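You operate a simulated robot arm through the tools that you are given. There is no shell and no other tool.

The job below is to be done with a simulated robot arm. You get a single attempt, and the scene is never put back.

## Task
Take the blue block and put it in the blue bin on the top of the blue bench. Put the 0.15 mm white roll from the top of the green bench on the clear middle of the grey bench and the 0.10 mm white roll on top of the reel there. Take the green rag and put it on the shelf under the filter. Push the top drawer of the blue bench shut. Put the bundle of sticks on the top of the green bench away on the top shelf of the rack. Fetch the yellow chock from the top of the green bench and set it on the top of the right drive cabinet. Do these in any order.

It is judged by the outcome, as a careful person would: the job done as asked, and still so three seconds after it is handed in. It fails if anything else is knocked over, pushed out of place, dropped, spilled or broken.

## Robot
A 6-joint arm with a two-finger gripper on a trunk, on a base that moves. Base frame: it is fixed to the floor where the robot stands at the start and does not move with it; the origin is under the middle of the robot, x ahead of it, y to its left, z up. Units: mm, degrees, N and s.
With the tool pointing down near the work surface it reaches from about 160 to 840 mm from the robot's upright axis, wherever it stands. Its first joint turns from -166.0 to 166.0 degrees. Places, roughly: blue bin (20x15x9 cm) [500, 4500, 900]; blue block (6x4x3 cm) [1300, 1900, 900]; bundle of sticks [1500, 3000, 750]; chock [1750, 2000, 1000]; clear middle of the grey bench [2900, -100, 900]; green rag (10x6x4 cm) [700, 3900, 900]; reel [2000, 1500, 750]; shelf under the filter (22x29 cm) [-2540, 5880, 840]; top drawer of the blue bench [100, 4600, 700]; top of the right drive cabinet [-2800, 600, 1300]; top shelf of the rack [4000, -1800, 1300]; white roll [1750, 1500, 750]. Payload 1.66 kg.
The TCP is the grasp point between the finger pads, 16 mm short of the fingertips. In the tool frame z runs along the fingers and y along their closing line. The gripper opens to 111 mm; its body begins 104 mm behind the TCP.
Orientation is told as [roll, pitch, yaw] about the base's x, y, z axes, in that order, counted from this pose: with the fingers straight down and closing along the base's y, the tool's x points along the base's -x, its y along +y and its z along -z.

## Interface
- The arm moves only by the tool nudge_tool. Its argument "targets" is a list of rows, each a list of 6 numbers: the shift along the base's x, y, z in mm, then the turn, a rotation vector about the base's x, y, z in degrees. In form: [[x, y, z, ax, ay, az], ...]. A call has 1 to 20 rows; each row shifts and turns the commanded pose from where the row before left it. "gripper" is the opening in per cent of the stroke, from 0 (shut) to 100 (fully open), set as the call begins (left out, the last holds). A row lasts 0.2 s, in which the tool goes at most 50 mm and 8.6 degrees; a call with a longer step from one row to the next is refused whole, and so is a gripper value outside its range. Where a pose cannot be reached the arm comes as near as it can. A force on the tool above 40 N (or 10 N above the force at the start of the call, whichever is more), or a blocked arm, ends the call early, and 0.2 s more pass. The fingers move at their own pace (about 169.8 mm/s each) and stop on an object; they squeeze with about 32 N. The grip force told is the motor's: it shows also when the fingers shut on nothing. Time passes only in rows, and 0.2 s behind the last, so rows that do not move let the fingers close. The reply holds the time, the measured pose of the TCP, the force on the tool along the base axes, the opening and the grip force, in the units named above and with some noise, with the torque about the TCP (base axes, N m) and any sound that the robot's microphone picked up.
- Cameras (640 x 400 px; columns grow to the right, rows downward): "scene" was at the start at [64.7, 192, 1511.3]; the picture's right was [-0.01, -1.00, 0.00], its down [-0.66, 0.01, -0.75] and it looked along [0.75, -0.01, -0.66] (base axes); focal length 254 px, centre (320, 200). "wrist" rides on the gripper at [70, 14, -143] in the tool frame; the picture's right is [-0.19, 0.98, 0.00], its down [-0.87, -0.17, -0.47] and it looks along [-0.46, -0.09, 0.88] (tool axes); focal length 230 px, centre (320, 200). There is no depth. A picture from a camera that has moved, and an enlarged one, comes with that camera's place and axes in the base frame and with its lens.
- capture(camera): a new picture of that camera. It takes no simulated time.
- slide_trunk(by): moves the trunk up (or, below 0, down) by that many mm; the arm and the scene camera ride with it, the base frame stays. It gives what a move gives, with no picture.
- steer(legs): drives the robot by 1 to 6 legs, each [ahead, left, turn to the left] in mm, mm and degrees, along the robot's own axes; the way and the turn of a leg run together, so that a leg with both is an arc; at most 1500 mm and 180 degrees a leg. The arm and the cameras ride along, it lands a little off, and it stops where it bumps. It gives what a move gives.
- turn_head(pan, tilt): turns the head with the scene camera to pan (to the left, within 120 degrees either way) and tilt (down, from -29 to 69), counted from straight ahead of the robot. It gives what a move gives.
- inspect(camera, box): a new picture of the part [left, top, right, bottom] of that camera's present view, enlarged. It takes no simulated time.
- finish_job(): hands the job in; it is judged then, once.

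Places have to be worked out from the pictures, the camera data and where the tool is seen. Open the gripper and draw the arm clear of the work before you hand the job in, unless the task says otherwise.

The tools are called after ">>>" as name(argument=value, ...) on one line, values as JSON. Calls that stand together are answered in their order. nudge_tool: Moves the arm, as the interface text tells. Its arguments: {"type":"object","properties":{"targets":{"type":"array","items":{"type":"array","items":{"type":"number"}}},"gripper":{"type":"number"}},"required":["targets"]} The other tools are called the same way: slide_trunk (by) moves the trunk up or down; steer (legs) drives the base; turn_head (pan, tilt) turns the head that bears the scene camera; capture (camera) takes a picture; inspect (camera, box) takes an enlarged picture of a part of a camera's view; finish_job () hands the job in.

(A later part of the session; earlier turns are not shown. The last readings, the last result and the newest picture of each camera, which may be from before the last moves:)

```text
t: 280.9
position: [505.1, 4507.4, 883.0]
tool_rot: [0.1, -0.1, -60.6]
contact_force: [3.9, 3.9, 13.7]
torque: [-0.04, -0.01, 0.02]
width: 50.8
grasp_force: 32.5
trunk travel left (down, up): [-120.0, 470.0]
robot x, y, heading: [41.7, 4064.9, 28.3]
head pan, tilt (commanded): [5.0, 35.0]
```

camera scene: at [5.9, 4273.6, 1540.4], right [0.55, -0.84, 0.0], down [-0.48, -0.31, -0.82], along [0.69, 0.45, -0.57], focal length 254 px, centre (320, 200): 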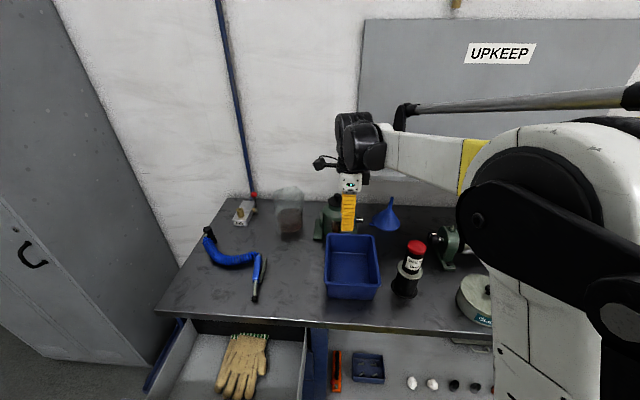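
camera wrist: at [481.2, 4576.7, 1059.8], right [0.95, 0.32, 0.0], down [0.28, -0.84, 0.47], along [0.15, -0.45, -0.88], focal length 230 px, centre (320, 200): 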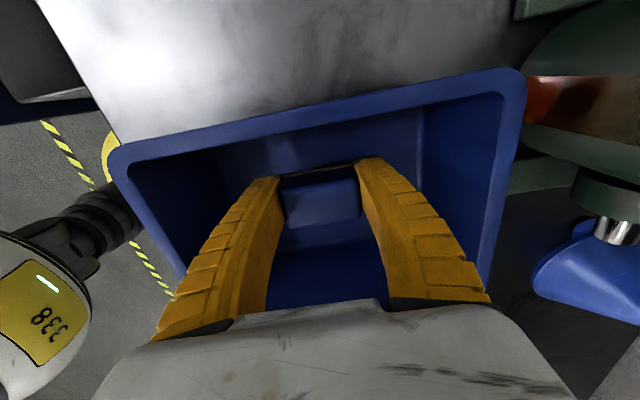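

Contact (13.7 N): the block is on the bin floor. I release and rise out of the bin.

>>> nudge_tool(targets=[[0, 0, 0, 0, 0, 0], [0, 0, 0, 0, 0, 0]], gripper=66)

>>> nudge_tool(targets=[[0, 0, 15, 0, 0, 0], [0, 0, 35, 0, 0, 0], [0, 0, 45, 0, 0, 0], [0, 0, 45, 0, 0, 0], [0, 0, 45, 0, 0, 0], [0, 0, 45, 0, 0, 0], [0, 0, 0, 0, 0, 0]])

>>> capture(camera="wrist")

>>> capture(camera="scene")

```text
t: 281.5
position: [503.8, 4506.7, 880.8]
tool_rot: [0.0, -0.1, -60.6]
contact_force: [-0.2, 0.0, 0.9]
torque: [0.0, -0.02, 0.01]
width: 74.9
grasp_force: 1.2
trunk travel left (down, up): [-120.0, 470.0]
robot x, y, heading: [39.4, 4067.8, 28.4]
head pan, tilt (commanded): [5.0, 35.0]
```

```text
t: 283.1
position: [504.3, 4508.7, 1112.8]
tool_rot: [-0.1, -0.2, -60.6]
contact_force: [-0.1, -0.4, 0.3]
torque: [-0.02, -0.04, -0.01]
width: 74.9
grasp_force: 1.3
trunk travel left (down, up): [-120.0, 470.0]
robot x, y, heading: [42.8, 4065.5, 28.4]
head pan, tilt (commanded): [5.0, 35.0]
```

```text
taken
camera wrist: at [481.6, 4576.8, 1254.1], right [0.95, 0.32, 0.0], down [0.28, -0.84, 0.47], along [0.15, -0.45, -0.88], focal length 230 px, centre (320, 200)
```

wrist: 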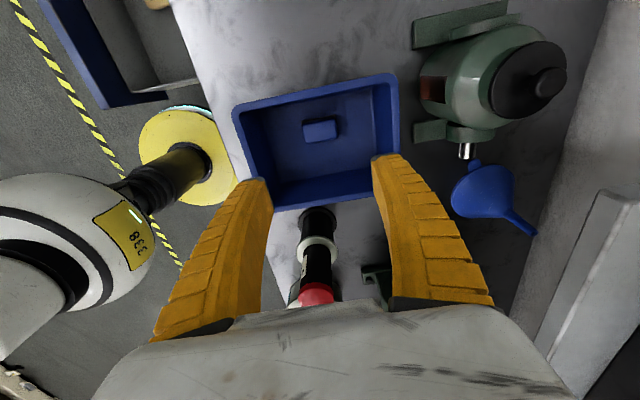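

```text
taken
camera scene: at [5.8, 4273.5, 1540.3], right [0.55, -0.84, 0.0], down [-0.48, -0.31, -0.82], along [0.69, 0.45, -0.57], focal length 254 px, centre (320, 200)
```

scene: 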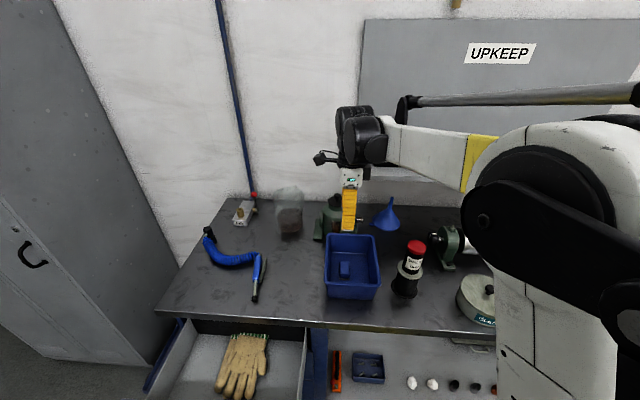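

The block lies in the bin. Next, the top drawer: I draw the arm back, close the gripper, and reposition left and back to study the drawer front.

>>> nudge_tool(targets=[[-40, -21, 0, 0, 0, 8.2], [-40, -21, 0, 0, 0, 8.2], [-40, -21, 0, 0, 0, 8.2], [-20, -10, 0, 0, 0, 8.2], [0, 0, 0, 0, 0, 8.2], [0, 0, 0, 0, 0, 8.2], [0, 0, 0, 0, 0, 8.2], [0, 0, 0, 0, 0, 8.2], [0, 0, 0, 0, 0, 8.2], [0, 0, 0, 0, 0, 8.2], [0, 0, 0, 0, 0, 7], [0, 0, 0, 0, 0, 0]], gripper=0)

>>> steer(legs=[[-480, 0, 0], [0, 330, 0]])

>>> turn_head(pan=0, tilt=35)

>>> capture(camera="scene")

>>> capture(camera="wrist")

```text
t: 285.7
position: [363.8, 4435.0, 1110.6]
tool_rot: [0.0, -0.1, 28.5]
contact_force: [1.0, -0.5, 0.5]
torque: [0.02, -0.01, -0.02]
width: 0.1
grasp_force: 28.7
trunk travel left (down, up): [-120.0, 470.0]
robot x, y, heading: [40.5, 4066.5, 28.5]
head pan, tilt (commanded): [5.0, 35.0]
```

```text
t: 290.3
position: [-212.1, 4501.2, 1112.6]
tool_rot: [0.0, -0.1, 28.1]
contact_force: [-0.6, 0.4, -0.3]
torque: [-0.01, 0.0, 0.01]
width: 0.1
grasp_force: 28.7
trunk travel left (down, up): [-120.0, 470.0]
robot x, y, heading: [-539.5, 4130.1, 28.0]
head pan, tilt (commanded): [5.0, 35.0]
```

```text
t: 291.0
position: [-212.5, 4500.8, 1111.7]
tool_rot: [0.0, 0.1, 28.1]
contact_force: [-0.5, 0.2, -0.5]
torque: [0.04, -0.03, -0.03]
width: 0.0
grasp_force: 28.2
trunk travel left (down, up): [-120.0, 470.0]
robot x, y, heading: [-539.3, 4130.4, 28.1]
head pan, tilt (commanded): [0.0, 35.0]
```

```text
taken
camera scene: at [-567.0, 4334.7, 1540.3], right [0.47, -0.88, 0.0], down [-0.51, -0.27, -0.82], along [0.72, 0.38, -0.57], focal length 254 px, centre (320, 200)
```

scene: 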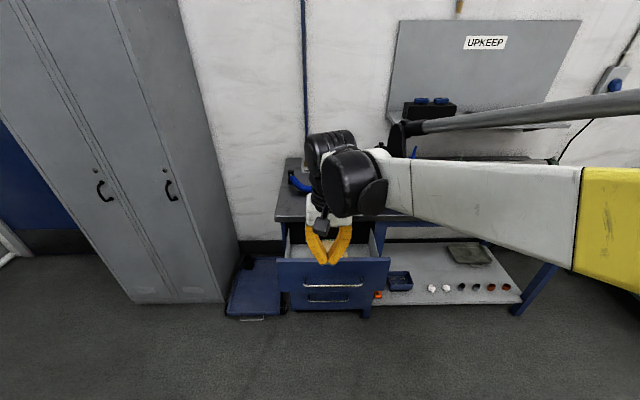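

```text
taken
camera wrist: at [-280.8, 4481.5, 1253.8], right [-0.3, 0.96, 0.0], down [0.84, 0.26, 0.47], along [0.45, 0.14, -0.88], focal length 230 px, centre (320, 200)
```

wrist: 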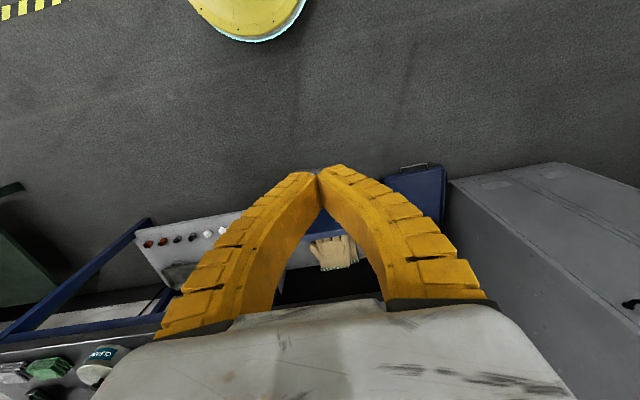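

I see the open top drawer with its handle, a second closed drawer beneath it. I zoom in.

>>> inspect(camera="scene", box=[215, 170, 415, 330])

```text
2.50 times, centred on (315, 250) of scene
camera zoom: at [-567.0, 4334.7, 1540.3], right [0.47, -0.88, 0.0], down [-0.51, -0.27, -0.82], along [0.72, 0.38, -0.57], focal length 635 px, centre (332, 75)
```

zoom: 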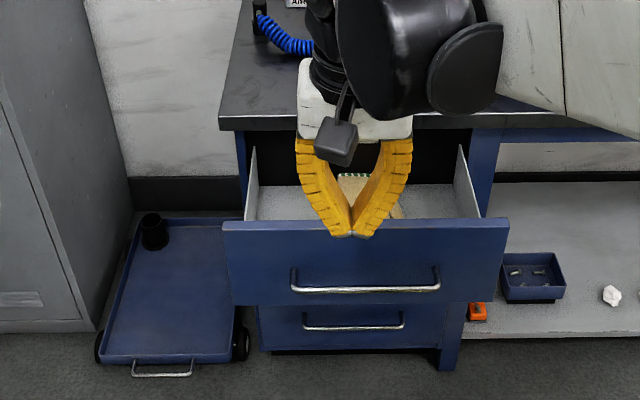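

The drawer front spans z≈600–800 about 740 mm ahead of me, with its handle at z≈700–740. I lower the trunk, bring the closed fingers forward and pitch them 50°, then descend in front of the upper part of the drawer face.

>>> slide_trunk(by=-110)

>>> nudge_tool(targets=[[35.8, 12.3, 0, 0, 0, 0], [35.8, 12.3, 0, 0, 0, 0], [35.8, 12.3, 0, 0, 0, 0], [35.8, 12.3, 0, 3.92, -7.35, 0], [35.8, 12.3, 0, 3.92, -7.35, 0], [0, 0, 0, 3.92, -7.35, 0], [0, 0, 0, 3.92, -7.35, 0], [0, 0, 0, 3.92, -7.35, 0], [0, 0, 0, 3.92, -7.35, 0], [0, 0, 0, 0, 0, 0]])

>>> capture(camera="scene")

>>> capture(camera="wrist")

```text
t: 292.4
position: [-211.9, 4500.2, 1001.9]
tool_rot: [0.0, -0.2, 28.1]
contact_force: [0.2, -0.2, 0.1]
torque: [0.0, -0.04, 0.02]
width: 0.1
grasp_force: 28.8
trunk travel left (down, up): [-10.0, 580.0]
robot x, y, heading: [-539.8, 4133.8, 27.8]
head pan, tilt (commanded): [0.0, 35.0]
```

```text
t: 294.6
position: [-32.8, 4564.0, 1002.5]
tool_rot: [0.0, -50.2, 28.2]
contact_force: [0.1, 0.0, 0.4]
torque: [0.0, 0.04, 0.01]
width: 0.2
grasp_force: 28.7
trunk travel left (down, up): [-10.0, 580.0]
robot x, y, heading: [-538.2, 4133.2, 27.8]
head pan, tilt (commanded): [0.0, 35.0]
```

```text
taken
camera scene: at [-567.0, 4334.7, 1430.4], right [0.47, -0.88, 0.0], down [-0.51, -0.27, -0.82], along [0.72, 0.38, -0.57], focal length 254 px, centre (320, 200)
```

scene: 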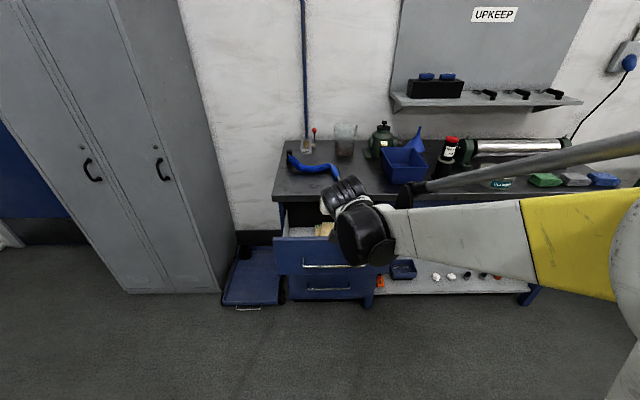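

```text
taken
camera wrist: at [-176.3, 4503.5, 1039.2], right [-0.36, 0.92, 0.15], down [0.25, -0.06, 0.97], along [0.9, 0.38, -0.21], focal length 230 px, centre (320, 200)
```

wrist: 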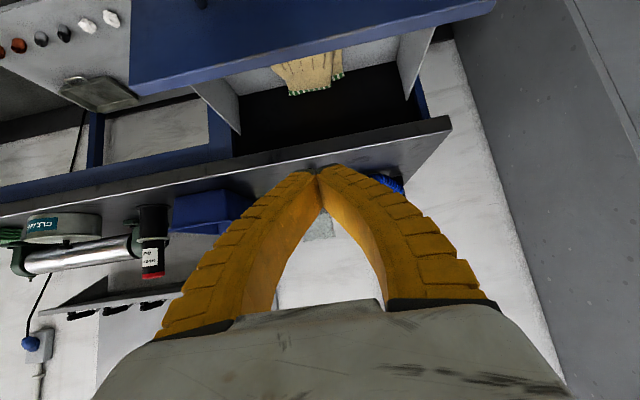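

The TCP is 144 mm left, 649 mm ahead, i.e. centered on the drawer and about 80 mm short of its face. I descend to push height.

>>> nudge_tool(targets=[[0, 0, -45, 0, 0, 0], [0, 0, -45, 0, 0, 0], [0, 0, -45, 0, 0, 0], [0, 0, -45, 0, 0, 0], [0, 0, -44, 0, 0, 0], [0, 0, 0, 0, 0, 0]])

>>> capture(camera="wrist")

>>> inspect(camera="scene", box=[240, 160, 440, 320])

```text
t: 296.0
position: [-34.6, 4560.8, 777.2]
tool_rot: [-0.1, -50.0, 28.1]
contact_force: [0.4, 0.2, 0.5]
torque: [0.01, 0.02, -0.03]
width: 0.0
grasp_force: 28.7
trunk travel left (down, up): [-10.0, 580.0]
robot x, y, heading: [-533.8, 4131.9, 27.8]
head pan, tilt (commanded): [0.0, 35.0]
```

```text
taken
camera wrist: at [-176.6, 4502.0, 815.0], right [-0.35, 0.92, 0.14], down [0.25, -0.06, 0.97], along [0.9, 0.38, -0.21], focal length 230 px, centre (320, 200)
```

wrist: 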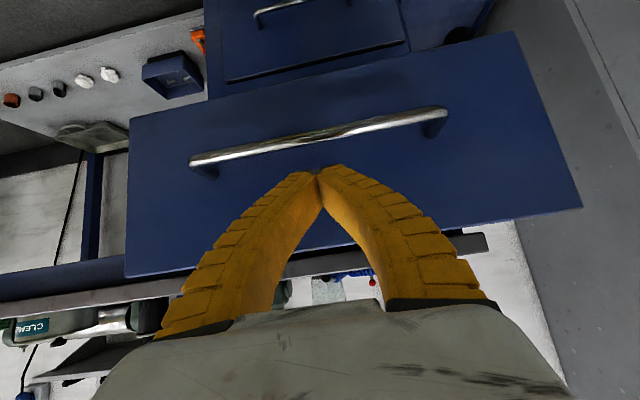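

```text
2.50 times, centred on (340, 240) of scene
camera zoom: at [-566.7, 4334.9, 1430.4], right [0.47, -0.88, 0.0], down [-0.51, -0.27, -0.82], along [0.72, 0.38, -0.57], focal length 635 px, centre (270, 100)
```

zoom: 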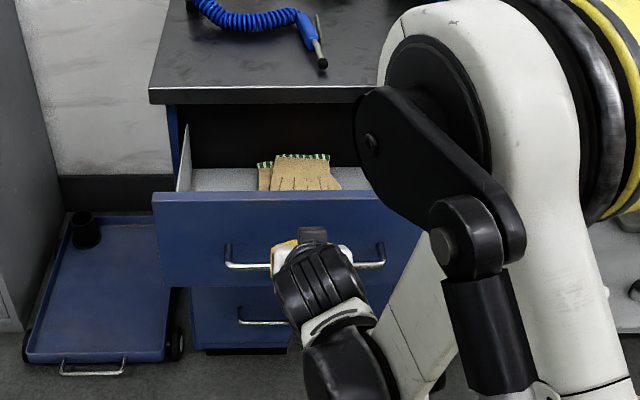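

The closed fingertips sit above the handle bar and below the face's top edge, centered. I push forward gently.

>>> nudge_tool(targets=[[22, 11.8, 0, 0, 0, 0], [17.6, 9.4, 0, 0, 0, 0], [8.8, 4.7, 0, 0, 0, 0], [8.8, 4.7, 0, 0, 0, 0], [8.8, 4.7, 0, 0, 0, 0], [8.8, 4.7, 0, 0, 0, 0], [8.8, 4.7, 0, 0, 0, 0], [8.8, 4.7, 0, 0, 0, 0]])

>>> capture(camera="wrist")

```text
t: 297.8
position: [58.7, 4611.0, 777.2]
tool_rot: [0.0, -50.1, 28.1]
contact_force: [1.0, 0.0, 0.8]
torque: [0.01, 0.01, 0.02]
width: 0.0
grasp_force: 28.2
trunk travel left (down, up): [-10.0, 580.0]
robot x, y, heading: [-538.2, 4130.5, 27.9]
head pan, tilt (commanded): [0.0, 35.0]
```

```text
taken
camera wrist: at [-83.6, 4552.2, 815.2], right [-0.36, 0.92, 0.15], down [0.25, -0.06, 0.97], along [0.9, 0.38, -0.21], focal length 230 px, centre (320, 200)
```

wrist: 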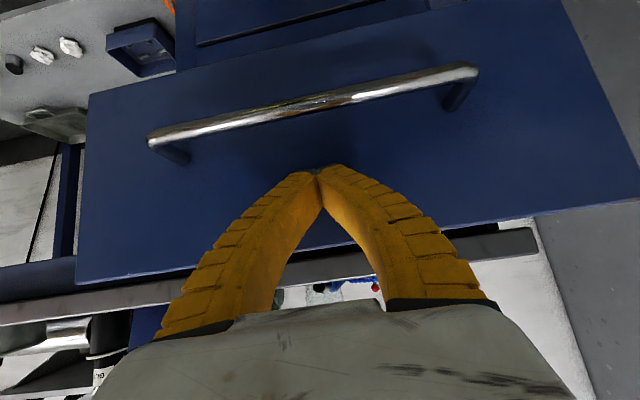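

No contact yet; the tips are close to the face. I continue forward.

>>> nudge_tool(targets=[[8.8, 4.7, 0, 0, 0, 0], [8.8, 4.7, 0, 0, 0, 0], [8.8, 4.7, 0, 0, 0, 0], [8.8, 4.7, 0, 0, 0, 0], [8.8, 4.7, 0, 0, 0, 0]])

>>> capture(camera="wrist")

```text
t: 299.0
position: [103.0, 4634.7, 777.9]
tool_rot: [0.1, -50.0, 28.1]
contact_force: [-0.6, -1.1, -0.2]
torque: [-0.01, 0.0, -0.03]
width: 0.1
grasp_force: 28.8
trunk travel left (down, up): [-10.0, 580.0]
robot x, y, heading: [-538.2, 4132.0, 27.8]
head pan, tilt (commanded): [0.0, 35.0]
```

```text
taken
camera wrist: at [-39.5, 4575.7, 815.0], right [-0.35, 0.92, 0.15], down [0.25, -0.06, 0.97], along [0.9, 0.38, -0.21], focal length 230 px, centre (320, 200)
```

wrist: 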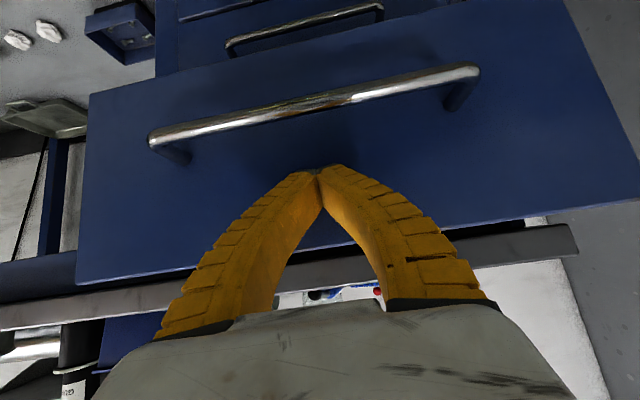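

The drawer is now sliding along with the fingers under very little force. I keep pushing.

>>> nudge_tool(targets=[[8.8, 4.7, 0, 0, 0, 0], [8.8, 4.7, 0, 0, 0, 0], [8.8, 4.7, 0, 0, 0, 0], [8.8, 4.7, 0, 0, 0, 0], [8.8, 4.7, 0, 0, 0, 0], [8.8, 4.7, 0, 0, 0, 0]])

>>> capture(camera="wrist")

>>> capture(camera="scene")

```text
t: 300.4
position: [156.7, 4663.6, 777.6]
tool_rot: [-0.1, -50.1, 28.1]
contact_force: [0.1, 0.1, 0.1]
torque: [-0.01, 0.0, 0.0]
width: 0.0
grasp_force: 29.1
trunk travel left (down, up): [-10.0, 580.0]
robot x, y, heading: [-538.9, 4130.7, 27.8]
head pan, tilt (commanded): [0.0, 35.0]
```

```text
taken
camera wrist: at [13.6, 4604.0, 814.7], right [-0.35, 0.92, 0.14], down [0.25, -0.06, 0.97], along [0.9, 0.38, -0.21], focal length 230 px, centre (320, 200)
```

wrist: 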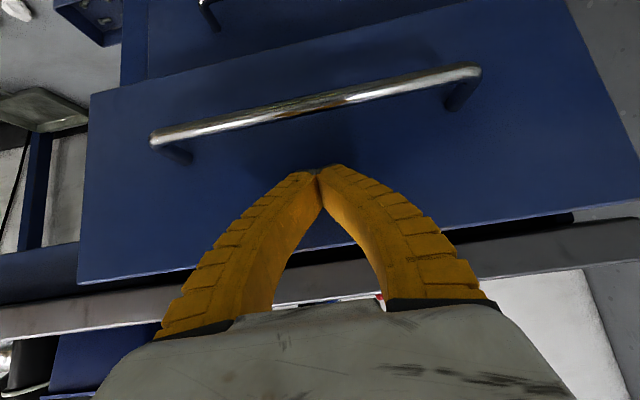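

```text
taken
camera scene: at [-566.8, 4334.6, 1430.4], right [0.47, -0.88, 0.0], down [-0.51, -0.27, -0.82], along [0.72, 0.38, -0.57], focal length 254 px, centre (320, 200)
```

scene: 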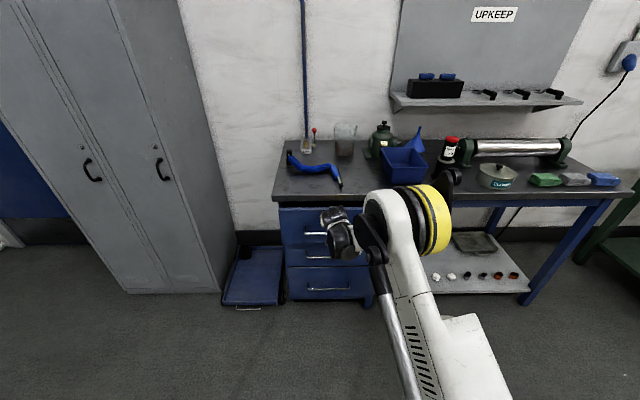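

The drawer looks nearly closed. I keep pushing with smaller steps until it resists.

>>> nudge_tool(targets=[[7, 3.8, 0, 0, 0, 0], [7, 3.8, 0, 0, 0, 0], [4.4, 2.4, 0, 0, 0, 0], [4.4, 2.4, 0, 0, 0, 0], [0, 0, 0, 0, 0, 0]])

>>> capture(camera="wrist")

>>> inspect(camera="scene", box=[240, 160, 440, 320])

```text
t: 301.6
position: [179.2, 4675.8, 776.1]
tool_rot: [0.0, -50.1, 28.1]
contact_force: [-0.8, 0.2, -0.3]
torque: [-0.03, 0.02, -0.01]
width: 0.2
grasp_force: 28.8
trunk travel left (down, up): [-10.0, 580.0]
robot x, y, heading: [-536.1, 4134.1, 27.9]
head pan, tilt (commanded): [0.0, 35.0]
```

```text
taken
camera wrist: at [36.1, 4616.8, 815.2], right [-0.36, 0.92, 0.15], down [0.25, -0.06, 0.97], along [0.9, 0.38, -0.21], focal length 230 px, centre (320, 200)
```

wrist: 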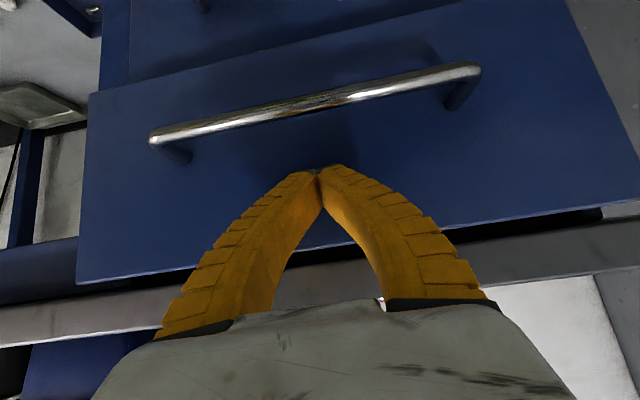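

```text
2.50 times, centred on (340, 240) of scene
camera zoom: at [-567.0, 4334.7, 1430.4], right [0.47, -0.88, 0.0], down [-0.51, -0.27, -0.82], along [0.72, 0.38, -0.57], focal length 635 px, centre (270, 100)
```

zoom: 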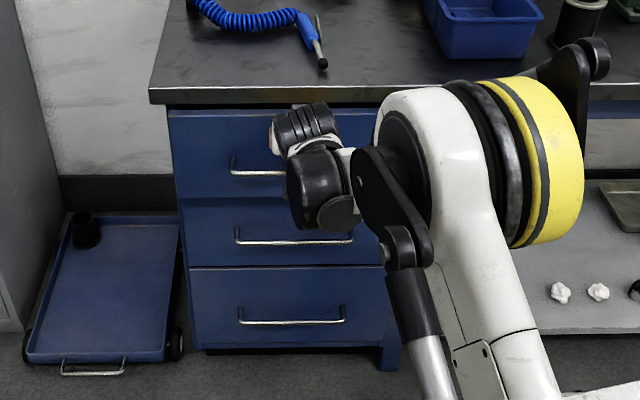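

The top drawer's face is still slightly proud of the others. I push on in 4–5 mm steps and watch the force.

>>> nudge_tool(targets=[[4.4, 2.4, 0, 0, 0, 0], [4.4, 2.4, 0, 0, 0, 0], [4.4, 2.4, 0, 0, 0, 0], [4.4, 2.4, 0, 0, 0, 0], [0, 0, 0, 0, 0, 0]])

>>> inspect(camera="scene", box=[240, 180, 360, 300])

```text
t: 302.8
position: [196.7, 4684.8, 779.0]
tool_rot: [0.0, -50.1, 28.2]
contact_force: [0.2, -0.5, -0.4]
torque: [-0.01, -0.02, 0.0]
width: 0.0
grasp_force: 28.0
trunk travel left (down, up): [-10.0, 580.0]
robot x, y, heading: [-542.0, 4131.8, 27.9]
head pan, tilt (commanded): [0.0, 35.0]
```

```text
3.33 times, centred on (300, 240) of scene
camera zoom: at [-566.9, 4334.7, 1430.4], right [0.47, -0.88, 0.0], down [-0.51, -0.27, -0.82], along [0.72, 0.38, -0.57], focal length 846 px, centre (387, 67)
```

zoom: 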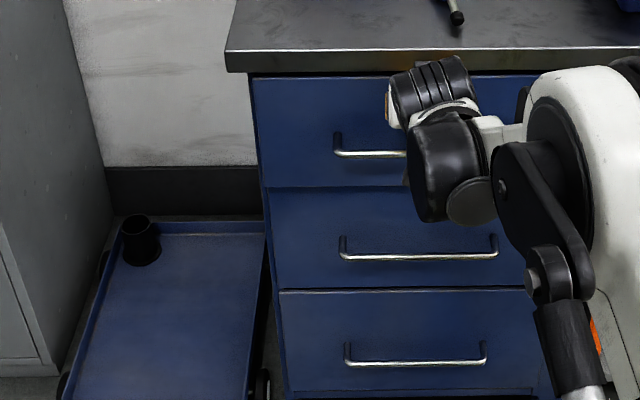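

Nearly flush. I continue with 2–3 mm steps until I feel the stop.

>>> nudge_tool(targets=[[2.6, 1.4, 0, 0, 0, 0], [2.6, 1.4, 0, 0, 0, 0], [2.6, 1.4, 0, 0, 0, 0], [2.6, 1.4, 0, 0, 0, 0], [0, 0, 0, 0, 0, 0]])

>>> inspect(camera="scene", box=[240, 180, 360, 300])

```text
t: 304.0
position: [206.3, 4690.0, 778.0]
tool_rot: [-0.1, -50.2, 28.1]
contact_force: [0.8, -0.5, -0.7]
torque: [-0.03, 0.01, -0.02]
width: 0.1
grasp_force: 29.2
trunk travel left (down, up): [-10.0, 580.0]
robot x, y, heading: [-538.9, 4130.5, 28.2]
head pan, tilt (commanded): [0.0, 35.0]
```

```text
3.33 times, centred on (300, 240) of scene
camera zoom: at [-566.9, 4334.7, 1430.4], right [0.47, -0.88, 0.0], down [-0.51, -0.27, -0.82], along [0.72, 0.38, -0.57], focal length 846 px, centre (387, 67)
```

zoom: 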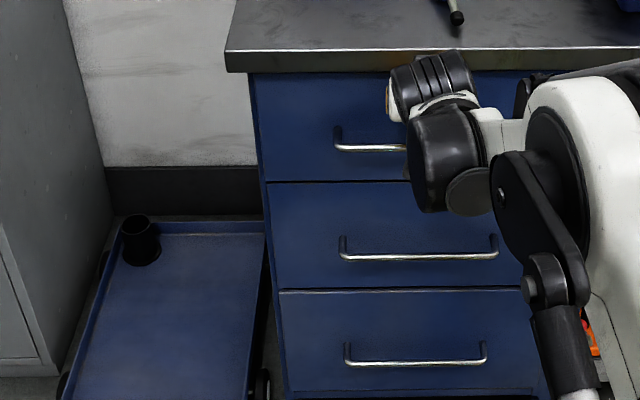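

The seam now looks like the one between the lower drawers. I push a few more millimeters until the stop is felt.

>>> nudge_tool(targets=[[1.8, 0.9, 0, 0, 0, 0], [1.8, 0.9, 0, 0, 0, 0], [1.8, 0.9, 0, 0, 0, 0], [0, 0, 0, 0, 0, 0]])

>>> inspect(camera="scene", box=[240, 180, 360, 300])

```text
t: 305.0
position: [212.4, 4694.3, 776.8]
tool_rot: [-0.1, -50.0, 28.2]
contact_force: [0.3, -0.6, -0.2]
torque: [0.02, 0.0, 0.0]
width: 0.0
grasp_force: 28.9
trunk travel left (down, up): [-10.0, 580.0]
robot x, y, heading: [-539.5, 4133.1, 27.7]
head pan, tilt (commanded): [0.0, 35.0]
```

```text
3.33 times, centred on (300, 240) of scene
camera zoom: at [-566.9, 4334.7, 1430.4], right [0.47, -0.88, 0.0], down [-0.51, -0.27, -0.82], along [0.72, 0.38, -0.57], focal length 846 px, centre (387, 67)
```

zoom: 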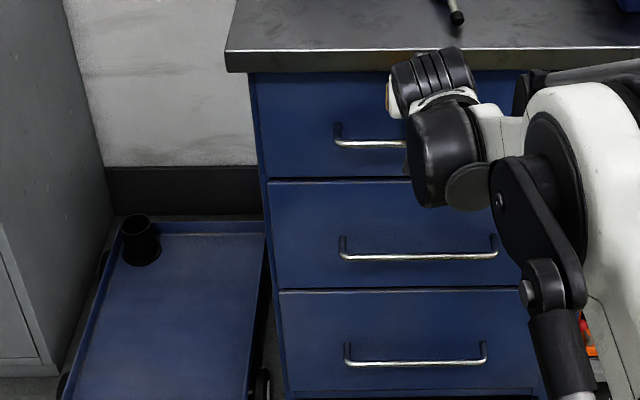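

Still no resistance. I push further in 2 mm steps.

>>> nudge_tool(targets=[[1.8, 0.9, 0, 0, 0, 0], [1.8, 0.9, 0, 0, 0, 0], [1.8, 0.9, 0, 0, 0, 0], [0, 0, 0, 0, 0, 0]])

>>> inspect(camera="scene", box=[240, 180, 360, 300])

```text
t: 306.0
position: [216.5, 4694.8, 776.7]
tool_rot: [-0.1, -49.9, 28.1]
contact_force: [-32.7, -19.6, -14.6]
torque: [-0.02, 0.05, 0.06]
width: 6.0
grasp_force: 28.5
trunk travel left (down, up): [-10.0, 580.0]
robot x, y, heading: [-538.6, 4131.4, 28.1]
head pan, tilt (commanded): [0.0, 35.0]
```

```text
3.33 times, centred on (300, 240) of scene
camera zoom: at [-568.6, 4333.8, 1430.3], right [0.47, -0.88, 0.0], down [-0.51, -0.27, -0.82], along [0.72, 0.38, -0.57], focal length 846 px, centre (387, 67)
```

zoom: 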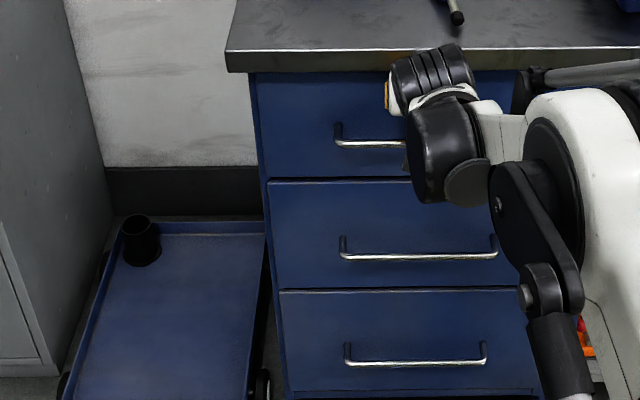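

Firm resistance (about 40 N): the drawer is fully shut. I back the fingers straight off, rise, and straighten the tool.

>>> nudge_tool(targets=[[-9, -4.7, 0, 0, 0, 0], [-35, -18.7, 0, 0, 0, 0], [-40, -21, 0, 0, 0, 0], [-40, -21, 0, 0, 0, 0], [-40, -21, 10, 0, 0, 0], [0, 0, 45, 0, 0, 0], [0, 0, 45, -3.92, 7.35, 0], [0, 0, 45, -3.92, 7.35, 0], [0, 0, 45, -3.92, 7.35, 0], [0, 0, 45, -3.92, 7.35, 0], [0, 0, 45, -3.92, 7.35, 0], [0, 0, 45, -3.92, 7.35, 0], [0, 0, 0, 0, 0, 0]])

>>> capture(camera="scene")

```text
t: 308.8
position: [54.1, 4610.2, 1101.1]
tool_rot: [0.0, 0.1, 28.0]
contact_force: [0.5, 1.3, -0.5]
torque: [-0.05, 0.04, -0.01]
width: 0.1
grasp_force: 28.8
trunk travel left (down, up): [-10.0, 580.0]
robot x, y, heading: [-537.6, 4132.1, 27.8]
head pan, tilt (commanded): [0.0, 35.0]
```

```text
taken
camera scene: at [-566.7, 4334.8, 1430.3], right [0.47, -0.88, 0.0], down [-0.51, -0.27, -0.82], along [0.72, 0.38, -0.57], focal length 254 px, centre (320, 200)
```

scene: 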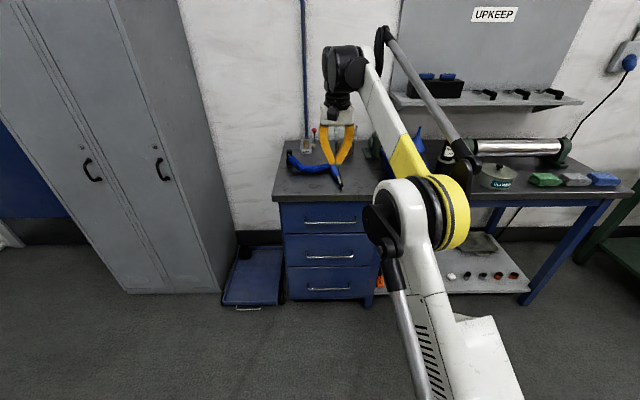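

The drawer is shut. Next the green rag at about (707,3926): I retract a little, drive right and then forward in front of it.

>>> nudge_tool(targets=[[-40, -21, 0, 0, 0, 0], [-40, -21, 0, 0, 0, 0], [-40, -21, 0, 0, 0, 0], [0, 0, 0, 0, 0, 0]], gripper=90)

>>> steer(legs=[[0, -922, 0], [250, 0, 0]])

>>> turn_head(pan=5, tilt=40)

>>> capture(camera="scene")

>>> capture(camera="wrist")

```text
t: 309.8
position: [-67.0, 4548.1, 1104.7]
tool_rot: [0.0, -0.2, 28.1]
contact_force: [0.8, -0.2, 0.5]
torque: [0.04, -0.02, 0.0]
width: 100.5
grasp_force: 0.4
trunk travel left (down, up): [-10.0, 580.0]
robot x, y, heading: [-536.9, 4132.7, 28.1]
head pan, tilt (commanded): [0.0, 35.0]
```

```text
t: 316.0
position: [583.9, 3860.1, 1104.0]
tool_rot: [0.1, -0.1, 28.5]
contact_force: [-0.9, 0.2, 1.1]
torque: [-0.01, -0.02, 0.0]
width: 100.5
grasp_force: 0.4
trunk travel left (down, up): [-10.0, 580.0]
robot x, y, heading: [114.1, 3438.9, 28.3]
head pan, tilt (commanded): [0.0, 35.0]
```

```text
t: 316.7
position: [585.8, 3859.2, 1104.7]
tool_rot: [0.0, 0.0, 28.5]
contact_force: [-0.1, 0.1, 0.6]
torque: [0.02, -0.01, -0.02]
width: 100.6
grasp_force: 0.6
trunk travel left (down, up): [-10.0, 580.0]
robot x, y, heading: [113.0, 3440.7, 28.4]
head pan, tilt (commanded): [5.0, 40.0]
```

```text
taken
camera scene: at [79.4, 3646.6, 1422.8], right [0.55, -0.84, 0.0], down [-0.54, -0.35, -0.77], along [0.64, 0.42, -0.64], focal length 254 px, centre (320, 200)
```

scene: 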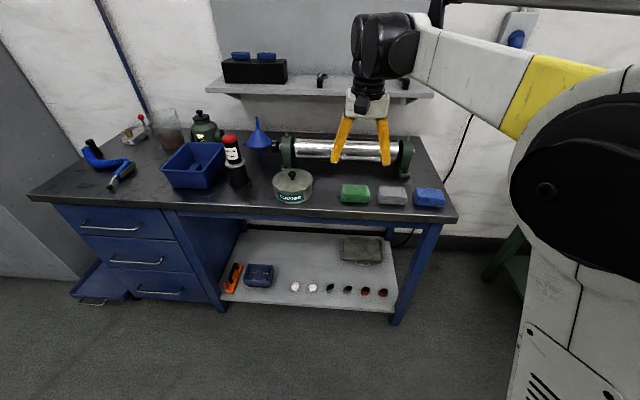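

```text
taken
camera wrist: at [515.8, 3838.8, 1246.1], right [-0.3, 0.95, 0.0], down [0.84, 0.27, 0.47], along [0.45, 0.14, -0.88], focal length 230 px, centre (320, 200)
```

wrist: 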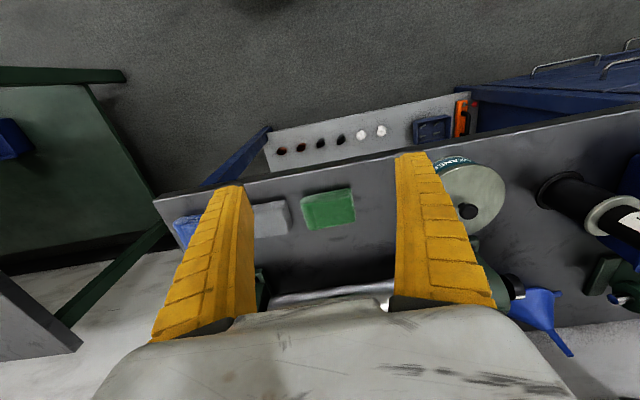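

The green rag's center is about (707,3916), long side along the bench. I turn the tool 90° to grip across its 6 cm width and move the base 130 mm closer.

>>> nudge_tool(targets=[[0, 0, 0, 0, 0, -8.2], [0, 0, 0, 0, 0, -8.2], [0, 0, 0, 0, 0, -8.2], [0, 0, 0, 0, 0, -8.2], [0, 0, 0, 0, 0, -8.2], [0, 0, 0, 0, 0, -8.2], [0, 0, 0, 0, 0, -8.2], [0, 0, 0, 0, 0, -8.2], [0, 0, 0, 0, 0, -8.2], [0, 0, 0, 0, 0, -8.2], [0, 0, 0, 0, 0, -8], [0, 0, 0, 0, 0, 0]])

>>> steer(legs=[[130, 0, 0]])

>>> capture(camera="wrist")

>>> capture(camera="scene")

```text
t: 319.3
position: [583.2, 3859.2, 1104.3]
tool_rot: [0.0, -0.1, -61.6]
contact_force: [0.6, -0.2, -1.1]
torque: [-0.01, -0.05, 0.03]
width: 100.7
grasp_force: 0.5
trunk travel left (down, up): [-10.0, 580.0]
robot x, y, heading: [117.9, 3441.5, 28.2]
head pan, tilt (commanded): [5.0, 40.0]
```

```text
t: 320.6
position: [698.7, 3919.7, 1104.4]
tool_rot: [0.0, -0.1, -61.5]
contact_force: [0.1, -0.4, 0.6]
torque: [0.0, 0.02, 0.02]
width: 100.6
grasp_force: 0.6
trunk travel left (down, up): [-10.0, 580.0]
robot x, y, heading: [226.3, 3500.3, 28.3]
head pan, tilt (commanded): [5.0, 40.0]
```

```text
taken
camera wrist: at [677.1, 3989.8, 1245.9], right [0.95, 0.3, 0.0], down [0.27, -0.84, 0.47], along [0.14, -0.45, -0.88], focal length 230 px, centre (320, 200)
```

wrist: 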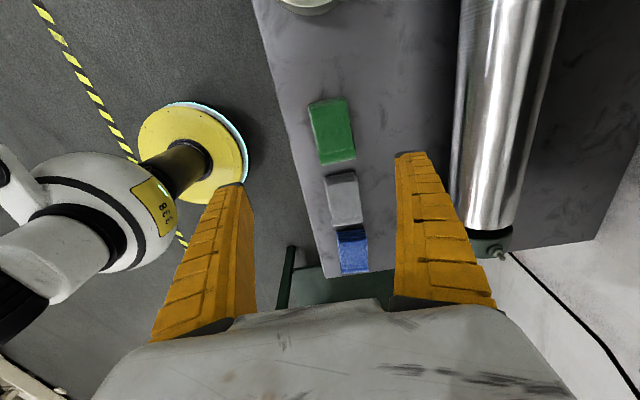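

```text
taken
camera scene: at [194.2, 3708.4, 1422.8], right [0.55, -0.84, 0.0], down [-0.54, -0.35, -0.77], along [0.64, 0.42, -0.64], focal length 254 px, centre (320, 200)
```

scene: 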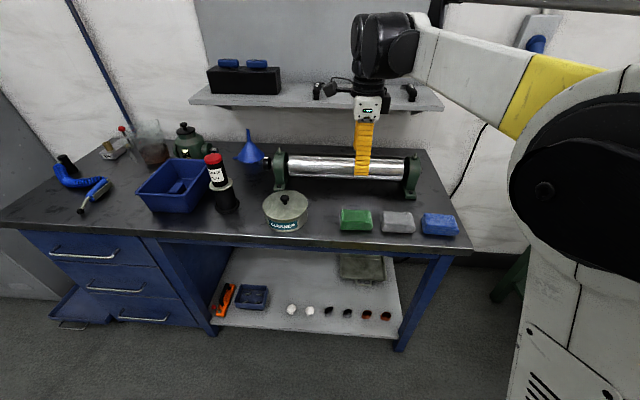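

I shift 18 mm toward the wall to center on the rag and descend partway to check.

>>> nudge_tool(targets=[[16.7, 6.9, -20, 0, 0, 0], [0, 0, -45, 0, 0, 0], [0, 0, -45, 0, 0, 0], [0, 0, -40, 0, 0, 0], [0, 0, -20, 0, 0, 0], [0, 0, 0, 0, 0, 0]], gripper=85)

>>> capture(camera="wrist")

```text
t: 322.0
position: [715.7, 3927.0, 934.1]
tool_rot: [0.0, -0.1, -61.5]
contact_force: [-0.5, 0.4, -0.4]
torque: [0.0, 0.04, 0.03]
width: 95.1
grasp_force: 0.9
trunk travel left (down, up): [-10.0, 580.0]
robot x, y, heading: [230.3, 3501.9, 28.2]
head pan, tilt (commanded): [5.0, 40.0]
```

```text
taken
camera wrist: at [693.5, 3995.8, 1076.0], right [0.95, 0.3, 0.0], down [0.27, -0.84, 0.47], along [0.14, -0.45, -0.88], focal length 230 px, centre (320, 200)
```

wrist: 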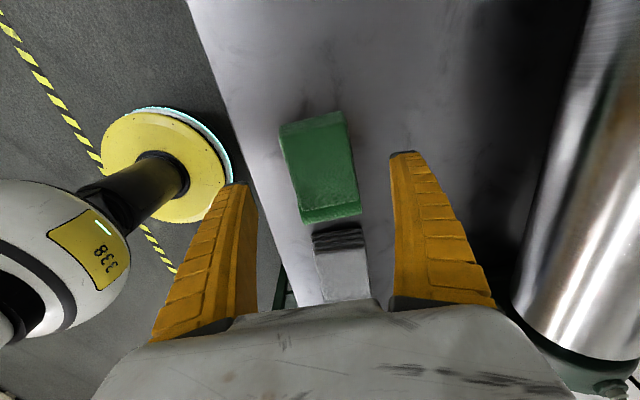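

The rag is centered laterally, 9 mm off lengthwise. I correct and descend to grasp height.

>>> nudge_tool(targets=[[-3.8, 7, -20, 0, 0, 0], [0, 0, -20, 0, 0, 0], [0, 0, -10, 0, 0, 0], [0, 0, -4, 0, 0, 0], [0, 0, 0, 0, 0, 0]])

>>> capture(camera="wrist")

```text
t: 323.2
position: [711.9, 3933.9, 880.7]
tool_rot: [0.0, -0.1, -61.5]
contact_force: [-0.5, 0.2, 0.1]
torque: [0.0, 0.04, 0.03]
width: 95.2
grasp_force: 0.2
trunk travel left (down, up): [-10.0, 580.0]
robot x, y, heading: [230.3, 3503.1, 28.1]
head pan, tilt (commanded): [5.0, 40.0]
```

```text
taken
camera wrist: at [689.5, 4003.2, 1021.7], right [0.95, 0.3, 0.0], down [0.27, -0.84, 0.47], along [0.14, -0.45, -0.88], focal length 230 px, centre (320, 200)
```

wrist: 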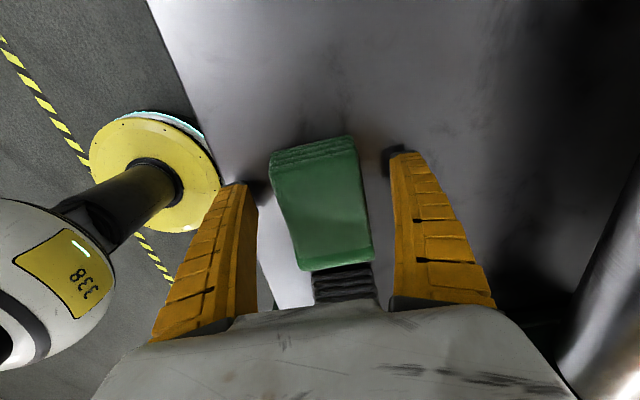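

The rag is between the fingers. I close gently and check.

>>> nudge_tool(targets=[[0, 0, 0, 0, 0, 0], [0, 0, 0, 0, 0, 0], [0, 0, 0, 0, 0, 0]], gripper=0)

>>> nudge_tool(targets=[[0, 0, 15, 0, 0, 0], [0, 0, 35, 0, 0, 0], [0, 0, 45, 0, 0, 0], [0, 0, 45, 0, 0, 0], [0, 0, 45, 0, 0, 0], [0, 0, 40, 0, 0, 0], [0, 0, 0, 0, 0, 0]])

>>> capture(camera="wrist")

>>> capture(camera="scene")

```text
t: 324.0
position: [712.7, 3933.6, 879.5]
tool_rot: [0.0, -0.2, -61.4]
contact_force: [0.2, 0.4, 2.4]
torque: [-0.01, 0.01, 0.05]
width: 57.7
grasp_force: 31.8
trunk travel left (down, up): [-10.0, 580.0]
robot x, y, heading: [230.7, 3499.0, 28.3]
head pan, tilt (commanded): [5.0, 40.0]
```

```text
t: 325.6
position: [712.6, 3934.1, 1105.2]
tool_rot: [0.0, 0.0, -61.5]
contact_force: [-0.1, 0.1, -0.6]
torque: [0.01, -0.01, -0.01]
width: 57.6
grasp_force: 31.8
trunk travel left (down, up): [-10.0, 580.0]
robot x, y, heading: [230.7, 3499.5, 28.3]
head pan, tilt (commanded): [5.0, 40.0]
```

```text
taken
camera wrist: at [689.7, 4003.5, 1247.4], right [0.95, 0.3, 0.0], down [0.26, -0.84, 0.47], along [0.14, -0.45, -0.88], focal length 230 px, centre (320, 200)
```

wrist: 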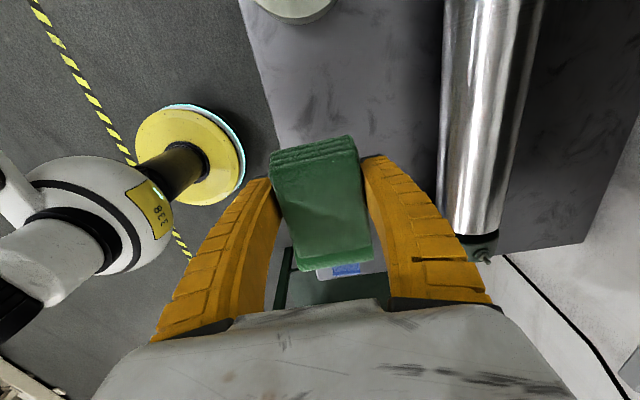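

```text
taken
camera scene: at [193.8, 3708.2, 1422.8], right [0.55, -0.84, 0.0], down [-0.54, -0.35, -0.77], along [0.64, 0.42, -0.64], focal length 254 px, centre (320, 200)
```

scene: 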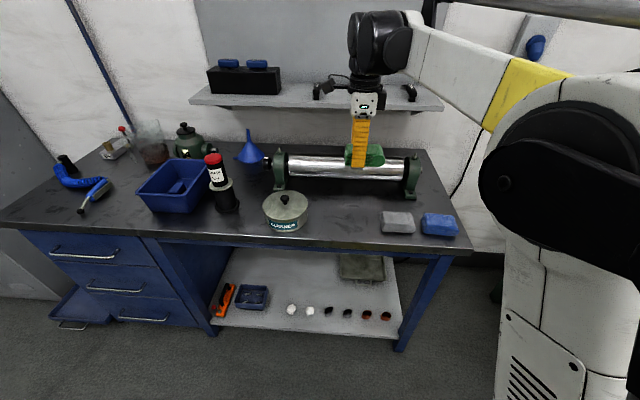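

The rag is held. I back off and look left toward the filter shelf location.

>>> steer(legs=[[-600, 0, 0]])

>>> turn_head(pan=100, tilt=15)

>>> capture(camera="scene")

```text
t: 329.0
position: [181.4, 3647.5, 1105.5]
tool_rot: [0.0, -0.1, -61.8]
contact_force: [0.0, 0.1, -1.2]
torque: [0.01, 0.0, -0.02]
width: 57.6
grasp_force: 31.6
trunk travel left (down, up): [-10.0, 580.0]
robot x, y, heading: [-303.6, 3219.3, 28.1]
head pan, tilt (commanded): [5.0, 40.0]
```

```text
t: 330.7
position: [182.2, 3647.5, 1104.7]
tool_rot: [0.0, -0.1, -61.7]
contact_force: [-0.3, -1.3, 0.2]
torque: [0.03, -0.01, 0.01]
width: 57.5
grasp_force: 31.8
trunk travel left (down, up): [-10.0, 580.0]
robot x, y, heading: [-300.7, 3213.7, 28.2]
head pan, tilt (commanded): [100.0, 15.0]
```

```text
taken
camera scene: at [-465.9, 3450.2, 1462.3], right [0.79, 0.62, 0.0], down [0.16, -0.2, -0.97], along [-0.6, 0.76, -0.26], focal length 254 px, centre (320, 200)
```

scene: 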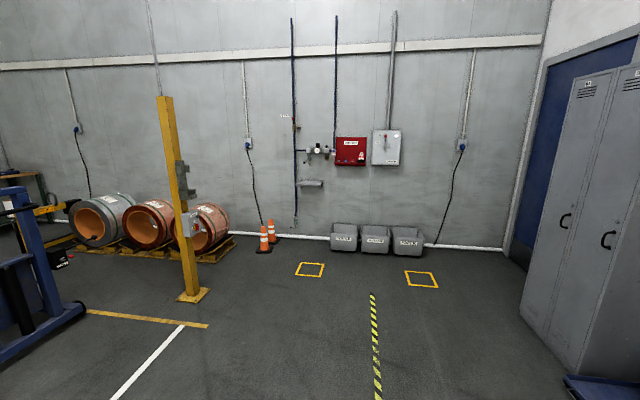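

The filter unit with a small shelf beneath it is on the far wall, at about (-2514,5839). I turn to face that wall and drive there, keeping between the cones on the left and the grey bins on the right.

>>> steer(legs=[[0, 0, 90], [1100, 240, 0], [1100, 240, 0]])

>>> turn_head(pan=5, tilt=20)

>>> capture(camera="scene")

```text
t: 345.6
position: [-2209.1, 5395.1, 1104.8]
tool_rot: [0.0, -0.1, 28.9]
contact_force: [1.2, 0.2, -0.8]
torque: [-0.02, -0.01, -0.01]
width: 57.3
grasp_force: 32.1
trunk travel left (down, up): [-10.0, 580.0]
robot x, y, heading: [-1772.1, 4914.9, 118.6]
head pan, tilt (commanded): [100.0, 15.0]
```

```text
t: 347.3
position: [-2207.1, 5394.2, 1104.4]
tool_rot: [0.0, -0.1, 28.9]
contact_force: [0.2, -0.4, -0.3]
torque: [0.01, 0.01, 0.0]
width: 57.3
grasp_force: 31.9
trunk travel left (down, up): [-10.0, 580.0]
robot x, y, heading: [-1771.7, 4918.1, 118.5]
head pan, tilt (commanded): [5.0, 20.0]
```

```text
taken
camera scene: at [-1979.6, 4887.6, 1454.2], right [0.83, 0.56, 0.0], down [0.19, -0.28, -0.94], along [-0.52, 0.78, -0.34], focal length 254 px, centre (320, 200)
```

scene: 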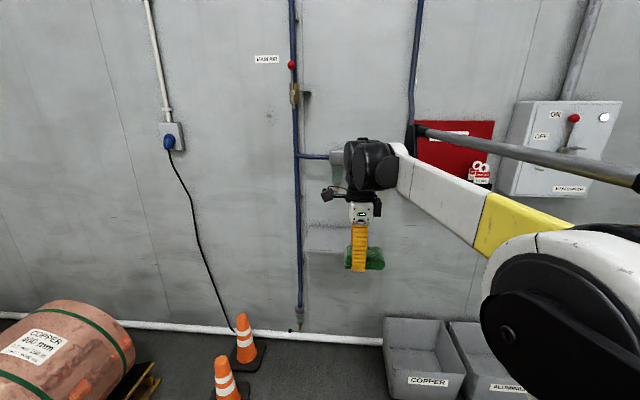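

My arm hides the shelf. I swing the tool 200 mm to the right to reveal it.

>>> nudge_tool(targets=[[40, 21.5, 0, 0, 0, 0], [40, 21.5, 0, 0, 0, 0], [40, 21.5, 0, 0, 0, 0], [40, 21.5, 0, 0, 0, 0], [40, 21.5, 0, 0, 0, 0], [0, 0, 0, 0, 0, 0]])

>>> capture(camera="scene")

>>> inspect(camera="scene", box=[260, 110, 420, 290])

```text
t: 348.7
position: [-2007.2, 5502.6, 1105.5]
tool_rot: [0.1, -0.1, 28.9]
contact_force: [0.0, -0.2, -0.8]
torque: [-0.04, 0.05, -0.03]
width: 57.4
grasp_force: 31.5
trunk travel left (down, up): [-10.0, 580.0]
robot x, y, heading: [-1768.6, 4914.6, 118.4]
head pan, tilt (commanded): [5.0, 20.0]
```

```text
taken
camera scene: at [-1979.3, 4887.7, 1454.3], right [0.83, 0.56, 0.0], down [0.19, -0.28, -0.94], along [-0.52, 0.78, -0.34], focal length 254 px, centre (320, 200)
```

scene: 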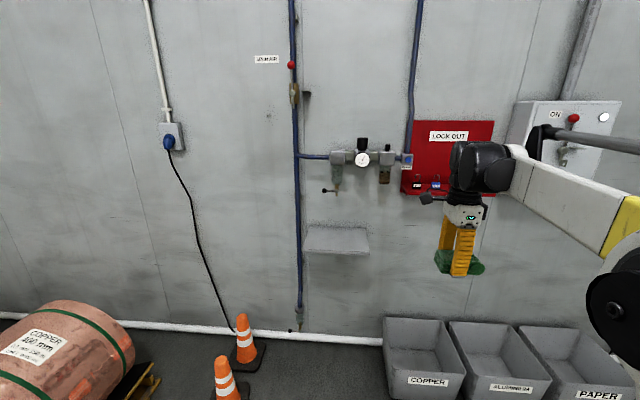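

```text
2.22 times, centred on (340, 200) of scene
camera zoom: at [-1979.3, 4887.7, 1454.3], right [0.83, 0.56, 0.0], down [0.19, -0.28, -0.94], along [-0.52, 0.78, -0.34], focal length 564 px, centre (276, 200)
```

zoom: 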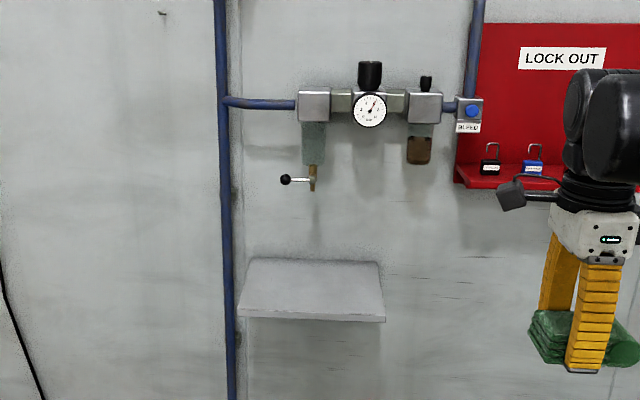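

The shelf is now visible: about 29 cm wide, with a small drain lever under the filter above. I drive 300 mm closer to triangulate its position.

>>> steer(legs=[[300, 0, 0]])

>>> turn_head(pan=5, tilt=30)

>>> capture(camera="scene")

>>> inspect(camera="scene", box=[220, 60, 440, 260])

```text
t: 350.8
position: [-2153.8, 5766.5, 1104.7]
tool_rot: [0.0, -0.1, 28.9]
contact_force: [-0.4, 0.7, 0.2]
torque: [-0.02, -0.04, 0.01]
width: 57.3
grasp_force: 31.9
trunk travel left (down, up): [-10.0, 580.0]
robot x, y, heading: [-1915.7, 5176.8, 118.8]
head pan, tilt (commanded): [5.0, 20.0]
```

```text
t: 351.5
position: [-2153.4, 5767.8, 1104.9]
tool_rot: [0.0, -0.1, 28.9]
contact_force: [-1.5, 0.5, -1.2]
torque: [-0.01, 0.01, 0.01]
width: 57.4
grasp_force: 31.9
trunk travel left (down, up): [-10.0, 580.0]
robot x, y, heading: [-1916.3, 5184.1, 118.7]
head pan, tilt (commanded): [5.0, 30.0]
```

```text
taken
camera scene: at [-2122.8, 5149.2, 1438.2], right [0.83, 0.56, 0.0], down [0.28, -0.42, -0.87], along [-0.48, 0.72, -0.5], focal length 254 px, centre (320, 200)
```

scene: 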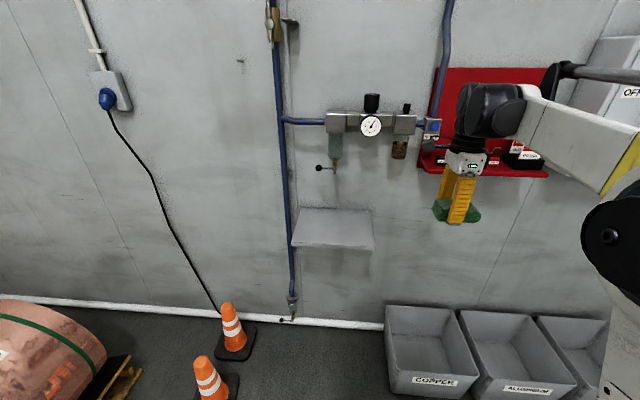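

```text
2.00 times, centred on (330, 160) of scene
camera zoom: at [-2122.8, 5149.2, 1438.2], right [0.83, 0.56, 0.0], down [0.28, -0.42, -0.87], along [-0.48, 0.72, -0.5], focal length 508 px, centre (300, 280)
```

zoom: 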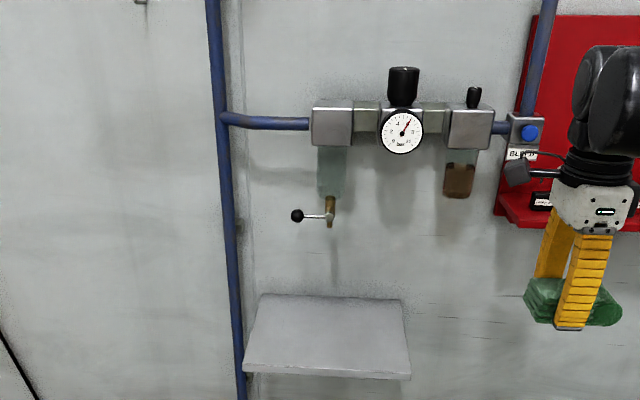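

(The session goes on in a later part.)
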